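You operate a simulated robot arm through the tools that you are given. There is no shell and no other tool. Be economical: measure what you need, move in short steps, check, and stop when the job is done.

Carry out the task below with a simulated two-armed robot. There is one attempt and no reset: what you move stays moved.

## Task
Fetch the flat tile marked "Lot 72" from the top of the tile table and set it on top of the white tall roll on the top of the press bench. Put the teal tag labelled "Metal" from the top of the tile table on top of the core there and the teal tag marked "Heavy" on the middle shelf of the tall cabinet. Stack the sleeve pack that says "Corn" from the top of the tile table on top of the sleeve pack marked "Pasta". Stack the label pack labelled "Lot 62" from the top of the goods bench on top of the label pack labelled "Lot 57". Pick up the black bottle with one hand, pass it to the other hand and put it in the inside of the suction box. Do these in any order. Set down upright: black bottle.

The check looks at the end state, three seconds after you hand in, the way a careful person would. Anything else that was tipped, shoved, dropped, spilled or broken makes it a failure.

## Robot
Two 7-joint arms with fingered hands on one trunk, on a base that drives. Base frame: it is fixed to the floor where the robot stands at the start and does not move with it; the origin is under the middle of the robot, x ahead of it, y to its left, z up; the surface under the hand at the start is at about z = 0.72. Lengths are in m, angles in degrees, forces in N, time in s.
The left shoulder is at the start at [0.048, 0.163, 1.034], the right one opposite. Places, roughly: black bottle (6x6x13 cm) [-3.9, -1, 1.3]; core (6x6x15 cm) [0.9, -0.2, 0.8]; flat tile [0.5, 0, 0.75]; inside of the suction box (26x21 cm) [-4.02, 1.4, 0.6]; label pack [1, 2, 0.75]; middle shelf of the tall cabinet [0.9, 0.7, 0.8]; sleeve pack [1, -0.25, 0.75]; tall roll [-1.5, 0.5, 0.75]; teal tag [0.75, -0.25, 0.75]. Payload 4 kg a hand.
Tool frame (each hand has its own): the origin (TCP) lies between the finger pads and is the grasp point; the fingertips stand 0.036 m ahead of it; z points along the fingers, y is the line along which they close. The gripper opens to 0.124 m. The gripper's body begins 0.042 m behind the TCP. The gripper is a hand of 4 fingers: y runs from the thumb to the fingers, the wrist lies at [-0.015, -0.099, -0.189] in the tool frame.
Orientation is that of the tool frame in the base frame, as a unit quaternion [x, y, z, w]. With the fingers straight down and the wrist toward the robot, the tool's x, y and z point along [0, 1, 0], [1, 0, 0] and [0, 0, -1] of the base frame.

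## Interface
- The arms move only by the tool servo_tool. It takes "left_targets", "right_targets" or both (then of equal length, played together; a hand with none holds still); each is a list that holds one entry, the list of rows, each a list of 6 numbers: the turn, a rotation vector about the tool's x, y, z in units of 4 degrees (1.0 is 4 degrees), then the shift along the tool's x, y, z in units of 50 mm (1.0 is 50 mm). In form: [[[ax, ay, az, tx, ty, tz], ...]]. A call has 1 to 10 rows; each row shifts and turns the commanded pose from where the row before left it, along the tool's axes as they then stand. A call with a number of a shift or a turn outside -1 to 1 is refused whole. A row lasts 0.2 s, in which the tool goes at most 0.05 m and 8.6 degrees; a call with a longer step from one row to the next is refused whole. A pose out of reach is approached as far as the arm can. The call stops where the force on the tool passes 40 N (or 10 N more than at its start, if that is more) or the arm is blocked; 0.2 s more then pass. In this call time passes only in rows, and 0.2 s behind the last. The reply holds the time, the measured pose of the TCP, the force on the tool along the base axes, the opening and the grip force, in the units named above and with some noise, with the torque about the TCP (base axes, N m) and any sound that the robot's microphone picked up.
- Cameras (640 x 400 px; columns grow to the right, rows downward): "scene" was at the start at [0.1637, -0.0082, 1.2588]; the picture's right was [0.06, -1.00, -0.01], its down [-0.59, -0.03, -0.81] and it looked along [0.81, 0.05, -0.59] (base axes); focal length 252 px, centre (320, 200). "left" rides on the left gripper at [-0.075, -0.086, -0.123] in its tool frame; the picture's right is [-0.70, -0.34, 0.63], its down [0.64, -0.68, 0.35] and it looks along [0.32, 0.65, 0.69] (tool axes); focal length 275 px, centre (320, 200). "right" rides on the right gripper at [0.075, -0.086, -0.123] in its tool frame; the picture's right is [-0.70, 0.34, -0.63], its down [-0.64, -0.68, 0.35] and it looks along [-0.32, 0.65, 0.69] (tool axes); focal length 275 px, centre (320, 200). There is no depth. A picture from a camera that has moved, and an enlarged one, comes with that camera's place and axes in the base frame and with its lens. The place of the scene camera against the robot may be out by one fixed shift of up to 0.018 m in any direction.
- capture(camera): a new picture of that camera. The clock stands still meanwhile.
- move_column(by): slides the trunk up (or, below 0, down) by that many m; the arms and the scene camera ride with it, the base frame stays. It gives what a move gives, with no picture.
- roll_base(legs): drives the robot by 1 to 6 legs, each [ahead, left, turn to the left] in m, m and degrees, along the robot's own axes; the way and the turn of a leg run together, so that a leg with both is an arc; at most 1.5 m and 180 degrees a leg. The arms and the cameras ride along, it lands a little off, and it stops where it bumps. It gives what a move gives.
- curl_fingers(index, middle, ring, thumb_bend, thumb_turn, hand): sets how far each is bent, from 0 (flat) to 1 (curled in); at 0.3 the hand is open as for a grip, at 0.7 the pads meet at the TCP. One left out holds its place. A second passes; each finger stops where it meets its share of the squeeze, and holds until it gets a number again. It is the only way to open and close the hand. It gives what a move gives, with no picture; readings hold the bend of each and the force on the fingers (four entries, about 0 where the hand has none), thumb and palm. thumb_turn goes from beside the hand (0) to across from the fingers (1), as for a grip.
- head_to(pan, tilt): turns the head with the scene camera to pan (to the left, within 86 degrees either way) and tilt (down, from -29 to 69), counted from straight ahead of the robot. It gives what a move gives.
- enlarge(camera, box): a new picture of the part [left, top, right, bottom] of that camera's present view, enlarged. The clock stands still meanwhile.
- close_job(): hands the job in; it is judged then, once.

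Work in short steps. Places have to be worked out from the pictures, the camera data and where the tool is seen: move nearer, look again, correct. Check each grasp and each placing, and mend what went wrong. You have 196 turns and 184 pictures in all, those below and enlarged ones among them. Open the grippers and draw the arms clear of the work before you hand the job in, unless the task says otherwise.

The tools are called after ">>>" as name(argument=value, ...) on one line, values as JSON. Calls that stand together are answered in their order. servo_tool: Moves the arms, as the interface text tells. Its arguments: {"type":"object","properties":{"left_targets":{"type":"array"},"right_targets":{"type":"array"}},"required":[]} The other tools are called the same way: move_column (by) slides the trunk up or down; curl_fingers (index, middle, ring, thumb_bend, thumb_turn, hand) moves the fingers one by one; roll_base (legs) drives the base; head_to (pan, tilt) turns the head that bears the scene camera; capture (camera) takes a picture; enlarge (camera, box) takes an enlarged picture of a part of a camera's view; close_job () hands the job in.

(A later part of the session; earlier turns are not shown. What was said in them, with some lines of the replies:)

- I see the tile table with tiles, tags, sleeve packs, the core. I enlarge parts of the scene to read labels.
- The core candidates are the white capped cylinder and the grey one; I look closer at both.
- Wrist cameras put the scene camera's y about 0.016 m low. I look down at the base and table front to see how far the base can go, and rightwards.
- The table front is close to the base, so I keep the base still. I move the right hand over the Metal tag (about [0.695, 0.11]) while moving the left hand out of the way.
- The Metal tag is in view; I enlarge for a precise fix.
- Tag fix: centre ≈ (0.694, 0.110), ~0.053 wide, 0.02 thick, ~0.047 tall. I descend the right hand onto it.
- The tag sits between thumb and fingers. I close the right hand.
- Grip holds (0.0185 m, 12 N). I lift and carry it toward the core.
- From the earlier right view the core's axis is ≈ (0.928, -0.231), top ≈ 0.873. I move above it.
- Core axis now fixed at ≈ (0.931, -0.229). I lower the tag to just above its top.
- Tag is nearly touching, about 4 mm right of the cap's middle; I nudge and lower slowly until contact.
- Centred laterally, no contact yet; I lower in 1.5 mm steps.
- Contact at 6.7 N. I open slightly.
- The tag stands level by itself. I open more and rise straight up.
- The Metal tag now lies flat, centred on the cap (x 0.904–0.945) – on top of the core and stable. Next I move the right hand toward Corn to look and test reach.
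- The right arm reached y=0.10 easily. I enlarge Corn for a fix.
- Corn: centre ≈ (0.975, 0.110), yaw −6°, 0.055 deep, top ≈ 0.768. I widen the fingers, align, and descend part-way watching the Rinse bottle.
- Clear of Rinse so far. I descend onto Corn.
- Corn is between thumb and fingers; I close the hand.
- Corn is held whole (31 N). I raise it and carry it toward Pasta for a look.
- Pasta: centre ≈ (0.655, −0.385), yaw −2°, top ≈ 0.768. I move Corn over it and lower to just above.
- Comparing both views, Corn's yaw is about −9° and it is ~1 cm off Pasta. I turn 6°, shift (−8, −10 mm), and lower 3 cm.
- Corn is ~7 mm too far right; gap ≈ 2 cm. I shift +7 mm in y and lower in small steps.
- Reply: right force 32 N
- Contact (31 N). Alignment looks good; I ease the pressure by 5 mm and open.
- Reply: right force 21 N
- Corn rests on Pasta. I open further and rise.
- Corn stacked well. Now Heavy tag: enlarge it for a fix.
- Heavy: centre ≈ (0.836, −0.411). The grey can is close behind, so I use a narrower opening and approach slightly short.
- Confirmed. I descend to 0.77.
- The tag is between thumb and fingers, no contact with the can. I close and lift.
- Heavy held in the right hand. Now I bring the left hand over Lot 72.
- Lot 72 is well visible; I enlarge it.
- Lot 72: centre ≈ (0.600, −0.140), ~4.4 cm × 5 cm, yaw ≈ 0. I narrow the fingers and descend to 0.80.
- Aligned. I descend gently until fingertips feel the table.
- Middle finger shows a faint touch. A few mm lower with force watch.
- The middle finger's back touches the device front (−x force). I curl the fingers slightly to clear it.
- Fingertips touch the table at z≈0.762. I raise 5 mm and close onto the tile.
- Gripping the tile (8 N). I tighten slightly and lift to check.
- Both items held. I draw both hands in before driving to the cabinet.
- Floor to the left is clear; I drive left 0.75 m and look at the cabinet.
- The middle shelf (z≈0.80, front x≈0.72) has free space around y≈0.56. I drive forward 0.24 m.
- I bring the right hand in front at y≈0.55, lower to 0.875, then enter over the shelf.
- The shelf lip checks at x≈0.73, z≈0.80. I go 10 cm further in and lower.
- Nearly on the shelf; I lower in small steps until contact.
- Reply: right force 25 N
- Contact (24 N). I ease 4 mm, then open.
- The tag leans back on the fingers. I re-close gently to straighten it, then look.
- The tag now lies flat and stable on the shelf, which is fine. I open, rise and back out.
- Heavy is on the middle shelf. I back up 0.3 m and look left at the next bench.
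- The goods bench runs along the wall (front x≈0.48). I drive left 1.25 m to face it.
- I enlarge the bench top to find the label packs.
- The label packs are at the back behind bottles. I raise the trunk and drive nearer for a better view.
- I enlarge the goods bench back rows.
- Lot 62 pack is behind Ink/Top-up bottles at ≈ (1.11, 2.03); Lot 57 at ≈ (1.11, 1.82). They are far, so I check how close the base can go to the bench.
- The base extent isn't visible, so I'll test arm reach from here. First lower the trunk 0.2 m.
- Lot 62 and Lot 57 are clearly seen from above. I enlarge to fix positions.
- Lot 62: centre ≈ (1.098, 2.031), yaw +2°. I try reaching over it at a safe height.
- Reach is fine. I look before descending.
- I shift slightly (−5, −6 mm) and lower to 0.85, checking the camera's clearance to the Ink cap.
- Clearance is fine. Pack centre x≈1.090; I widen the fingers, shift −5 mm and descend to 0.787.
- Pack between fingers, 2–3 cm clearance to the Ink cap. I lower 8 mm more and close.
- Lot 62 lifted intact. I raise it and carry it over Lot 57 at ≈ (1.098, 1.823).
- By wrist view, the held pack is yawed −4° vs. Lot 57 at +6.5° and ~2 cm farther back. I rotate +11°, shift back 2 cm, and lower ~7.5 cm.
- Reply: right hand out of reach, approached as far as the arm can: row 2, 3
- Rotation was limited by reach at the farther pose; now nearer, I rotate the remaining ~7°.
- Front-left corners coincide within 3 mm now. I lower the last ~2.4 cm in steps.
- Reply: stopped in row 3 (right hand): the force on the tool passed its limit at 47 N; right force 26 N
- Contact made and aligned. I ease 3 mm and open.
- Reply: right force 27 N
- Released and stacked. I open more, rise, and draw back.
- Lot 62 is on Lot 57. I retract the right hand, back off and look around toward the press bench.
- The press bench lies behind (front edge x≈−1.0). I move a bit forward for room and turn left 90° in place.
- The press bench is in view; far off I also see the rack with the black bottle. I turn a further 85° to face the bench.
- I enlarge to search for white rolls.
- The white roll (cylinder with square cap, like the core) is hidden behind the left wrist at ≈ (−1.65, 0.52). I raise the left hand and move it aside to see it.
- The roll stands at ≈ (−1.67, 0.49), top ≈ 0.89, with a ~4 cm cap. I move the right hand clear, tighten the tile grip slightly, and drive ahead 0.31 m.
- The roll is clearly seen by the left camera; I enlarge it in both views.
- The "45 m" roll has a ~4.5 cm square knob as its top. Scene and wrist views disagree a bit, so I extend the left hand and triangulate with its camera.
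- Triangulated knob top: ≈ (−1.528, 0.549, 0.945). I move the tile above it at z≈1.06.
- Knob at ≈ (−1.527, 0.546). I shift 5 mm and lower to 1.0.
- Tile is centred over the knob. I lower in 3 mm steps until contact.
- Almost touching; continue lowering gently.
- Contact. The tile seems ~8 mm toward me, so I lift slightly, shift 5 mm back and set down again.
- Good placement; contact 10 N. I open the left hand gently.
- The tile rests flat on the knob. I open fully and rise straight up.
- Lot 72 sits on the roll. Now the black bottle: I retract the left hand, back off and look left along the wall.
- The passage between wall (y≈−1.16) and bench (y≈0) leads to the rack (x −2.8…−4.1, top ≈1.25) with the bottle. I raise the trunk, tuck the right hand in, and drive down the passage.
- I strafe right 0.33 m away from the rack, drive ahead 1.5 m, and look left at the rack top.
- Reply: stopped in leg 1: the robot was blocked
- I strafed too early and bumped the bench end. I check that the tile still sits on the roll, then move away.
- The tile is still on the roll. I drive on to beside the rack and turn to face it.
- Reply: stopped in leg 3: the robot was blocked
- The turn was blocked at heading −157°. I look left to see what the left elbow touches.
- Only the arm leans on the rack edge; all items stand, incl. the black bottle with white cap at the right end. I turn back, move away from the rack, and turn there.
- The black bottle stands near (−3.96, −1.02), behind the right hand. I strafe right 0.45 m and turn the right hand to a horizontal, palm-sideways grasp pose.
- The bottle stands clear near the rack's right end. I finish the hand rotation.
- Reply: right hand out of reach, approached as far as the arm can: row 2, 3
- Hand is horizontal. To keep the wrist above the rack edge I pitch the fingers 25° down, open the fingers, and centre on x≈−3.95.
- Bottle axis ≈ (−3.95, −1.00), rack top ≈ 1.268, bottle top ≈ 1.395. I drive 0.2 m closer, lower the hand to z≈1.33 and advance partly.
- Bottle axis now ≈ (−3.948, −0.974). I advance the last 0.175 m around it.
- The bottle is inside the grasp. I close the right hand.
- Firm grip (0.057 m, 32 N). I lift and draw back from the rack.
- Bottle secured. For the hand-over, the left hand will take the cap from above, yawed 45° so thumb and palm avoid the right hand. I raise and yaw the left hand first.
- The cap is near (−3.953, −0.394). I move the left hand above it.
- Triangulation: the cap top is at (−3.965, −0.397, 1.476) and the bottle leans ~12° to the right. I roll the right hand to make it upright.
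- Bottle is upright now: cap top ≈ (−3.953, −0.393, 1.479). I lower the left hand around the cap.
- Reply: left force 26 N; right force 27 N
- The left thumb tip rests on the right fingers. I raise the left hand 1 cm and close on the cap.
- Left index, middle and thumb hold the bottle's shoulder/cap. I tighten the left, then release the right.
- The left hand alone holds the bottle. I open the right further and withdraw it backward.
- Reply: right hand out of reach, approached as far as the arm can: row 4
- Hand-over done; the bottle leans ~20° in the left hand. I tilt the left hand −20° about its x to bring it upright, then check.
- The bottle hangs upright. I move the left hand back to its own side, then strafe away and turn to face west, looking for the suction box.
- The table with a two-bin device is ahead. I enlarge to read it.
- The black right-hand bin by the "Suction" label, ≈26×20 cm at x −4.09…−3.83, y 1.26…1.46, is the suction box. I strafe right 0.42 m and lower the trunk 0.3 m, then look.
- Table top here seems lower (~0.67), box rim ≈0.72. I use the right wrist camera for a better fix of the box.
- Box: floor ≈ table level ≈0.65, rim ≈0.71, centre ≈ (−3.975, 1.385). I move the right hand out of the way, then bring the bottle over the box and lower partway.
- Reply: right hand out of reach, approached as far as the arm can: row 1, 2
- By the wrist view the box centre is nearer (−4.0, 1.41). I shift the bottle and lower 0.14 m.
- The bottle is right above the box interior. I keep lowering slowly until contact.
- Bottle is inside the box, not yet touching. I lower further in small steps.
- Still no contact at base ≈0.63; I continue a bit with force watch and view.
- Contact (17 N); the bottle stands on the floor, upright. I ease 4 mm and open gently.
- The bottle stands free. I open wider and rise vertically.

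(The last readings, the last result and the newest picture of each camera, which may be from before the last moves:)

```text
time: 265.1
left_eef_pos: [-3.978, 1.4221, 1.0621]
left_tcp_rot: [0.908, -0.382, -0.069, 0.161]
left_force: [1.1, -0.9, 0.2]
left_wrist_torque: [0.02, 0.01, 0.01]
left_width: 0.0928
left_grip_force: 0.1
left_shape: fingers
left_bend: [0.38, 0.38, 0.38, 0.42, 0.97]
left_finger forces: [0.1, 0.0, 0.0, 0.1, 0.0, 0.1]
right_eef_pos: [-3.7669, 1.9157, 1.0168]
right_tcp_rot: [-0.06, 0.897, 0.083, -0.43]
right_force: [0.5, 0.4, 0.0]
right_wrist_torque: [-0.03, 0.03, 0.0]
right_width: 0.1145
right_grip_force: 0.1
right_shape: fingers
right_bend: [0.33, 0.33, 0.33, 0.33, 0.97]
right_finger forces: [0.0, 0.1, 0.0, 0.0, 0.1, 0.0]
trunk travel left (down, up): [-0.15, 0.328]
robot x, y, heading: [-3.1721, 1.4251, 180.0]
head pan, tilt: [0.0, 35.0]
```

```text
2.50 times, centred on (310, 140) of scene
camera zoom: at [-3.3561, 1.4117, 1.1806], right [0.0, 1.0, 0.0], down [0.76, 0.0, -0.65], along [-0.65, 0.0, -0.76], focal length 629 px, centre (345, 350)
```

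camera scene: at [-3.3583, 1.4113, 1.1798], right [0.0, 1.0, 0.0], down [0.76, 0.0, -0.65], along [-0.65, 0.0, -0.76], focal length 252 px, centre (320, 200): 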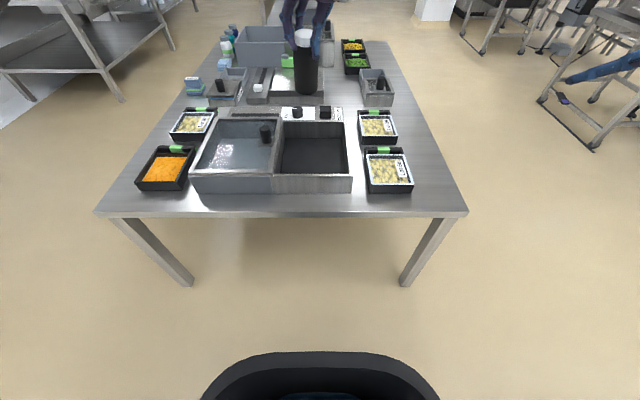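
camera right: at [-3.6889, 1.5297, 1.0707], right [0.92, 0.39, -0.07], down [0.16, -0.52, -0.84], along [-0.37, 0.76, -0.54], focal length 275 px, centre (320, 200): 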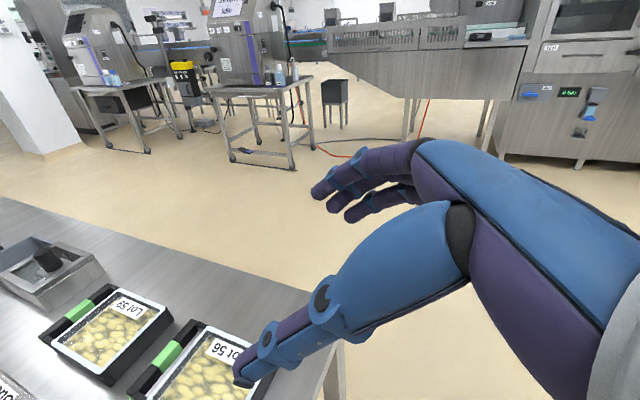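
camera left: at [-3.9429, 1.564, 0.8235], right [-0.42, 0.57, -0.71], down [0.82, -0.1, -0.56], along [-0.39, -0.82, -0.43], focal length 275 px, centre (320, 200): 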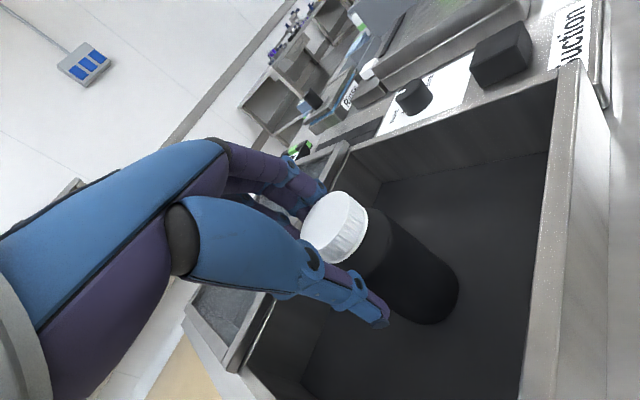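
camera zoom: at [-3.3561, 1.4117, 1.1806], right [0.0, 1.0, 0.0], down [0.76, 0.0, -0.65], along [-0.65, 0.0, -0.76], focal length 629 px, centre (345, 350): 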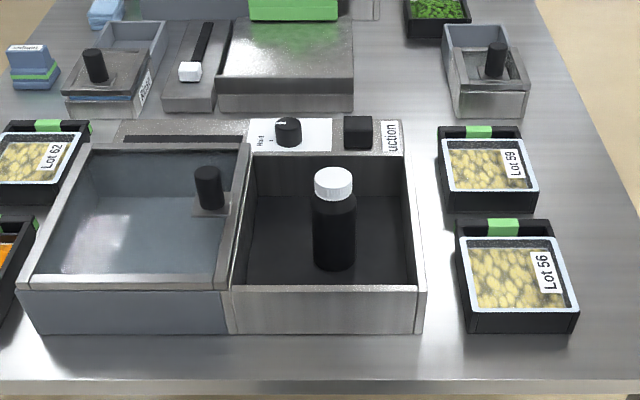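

The black bottle stands upright inside the suction box. I draw back from the table before handing in.

>>> roll_base(legs=[[-0.5, 0, 0]])

>>> capture(camera="scene")

```text
time: 268.1
left_eef_pos: [-3.4703, 1.4221, 1.0603]
left_tcp_rot: [0.908, -0.381, -0.068, 0.16]
left_force: [0.3, 0.1, -0.8]
left_wrist_torque: [0.02, -0.01, 0.01]
left_width: 0.093
left_grip_force: 0.0
left_shape: fingers
left_bend: [0.38, 0.38, 0.38, 0.42, 0.97]
left_finger forces: [0.0, 0.0, 0.1, 0.0, 0.1, 0.0]
right_eef_pos: [-3.2622, 1.9139, 1.0177]
right_tcp_rot: [-0.061, 0.897, 0.083, -0.43]
right_force: [0.8, 0.1, 0.0]
right_wrist_torque: [0.01, -0.03, 0.0]
right_width: 0.1143
right_grip_force: 0.2
right_shape: fingers
right_bend: [0.33, 0.33, 0.33, 0.33, 0.97]
right_finger forces: [0.0, 0.0, 0.0, 0.0, 0.0, 0.1]
trunk travel left (down, up): [-0.15, 0.328]
robot x, y, heading: [-2.667, 1.4229, -180.1]
head pan, tilt: [0.0, 35.0]
```

```text
18 pictures are left
camera scene: at [-2.8494, 1.411, 1.1804], right [0.0, 1.0, 0.0], down [0.76, 0.0, -0.65], along [-0.65, 0.0, -0.76], focal length 252 px, centre (320, 200)
```

scene: 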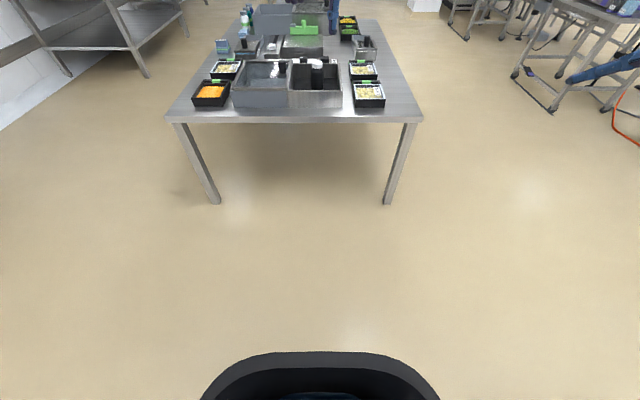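

Everything is placed and the arms are clear with the hands open. I hand the job in.

>>> close_job()

```text
The job is handed in.
```

I handed the job in with all six placements made; these points could matter to the check:

- **Metal and Heavy tags:** both fell over when released and lie flat, Metal on top of the core and Heavy on the middle shelf.
- **Core:** I took the white cylinder with the square cap to be the core, because its size matches the description and the grey can's does not.
- **Roll:** the Lot 72 tile sits on the square knob of the light blue-grey roll marked "45 m", the only roll I saw on the press bench.
- **Bumps:** the robot bumped the end of the press bench once, and the left arm touched the rack once. Afterwards the tile was still on the roll and everything on the rack was standing.

Corn is on Pasta, Lot 62 is on Lot 57, and the black bottle, passed from the right hand to the left, stands upright in the open black bin of the suction box.
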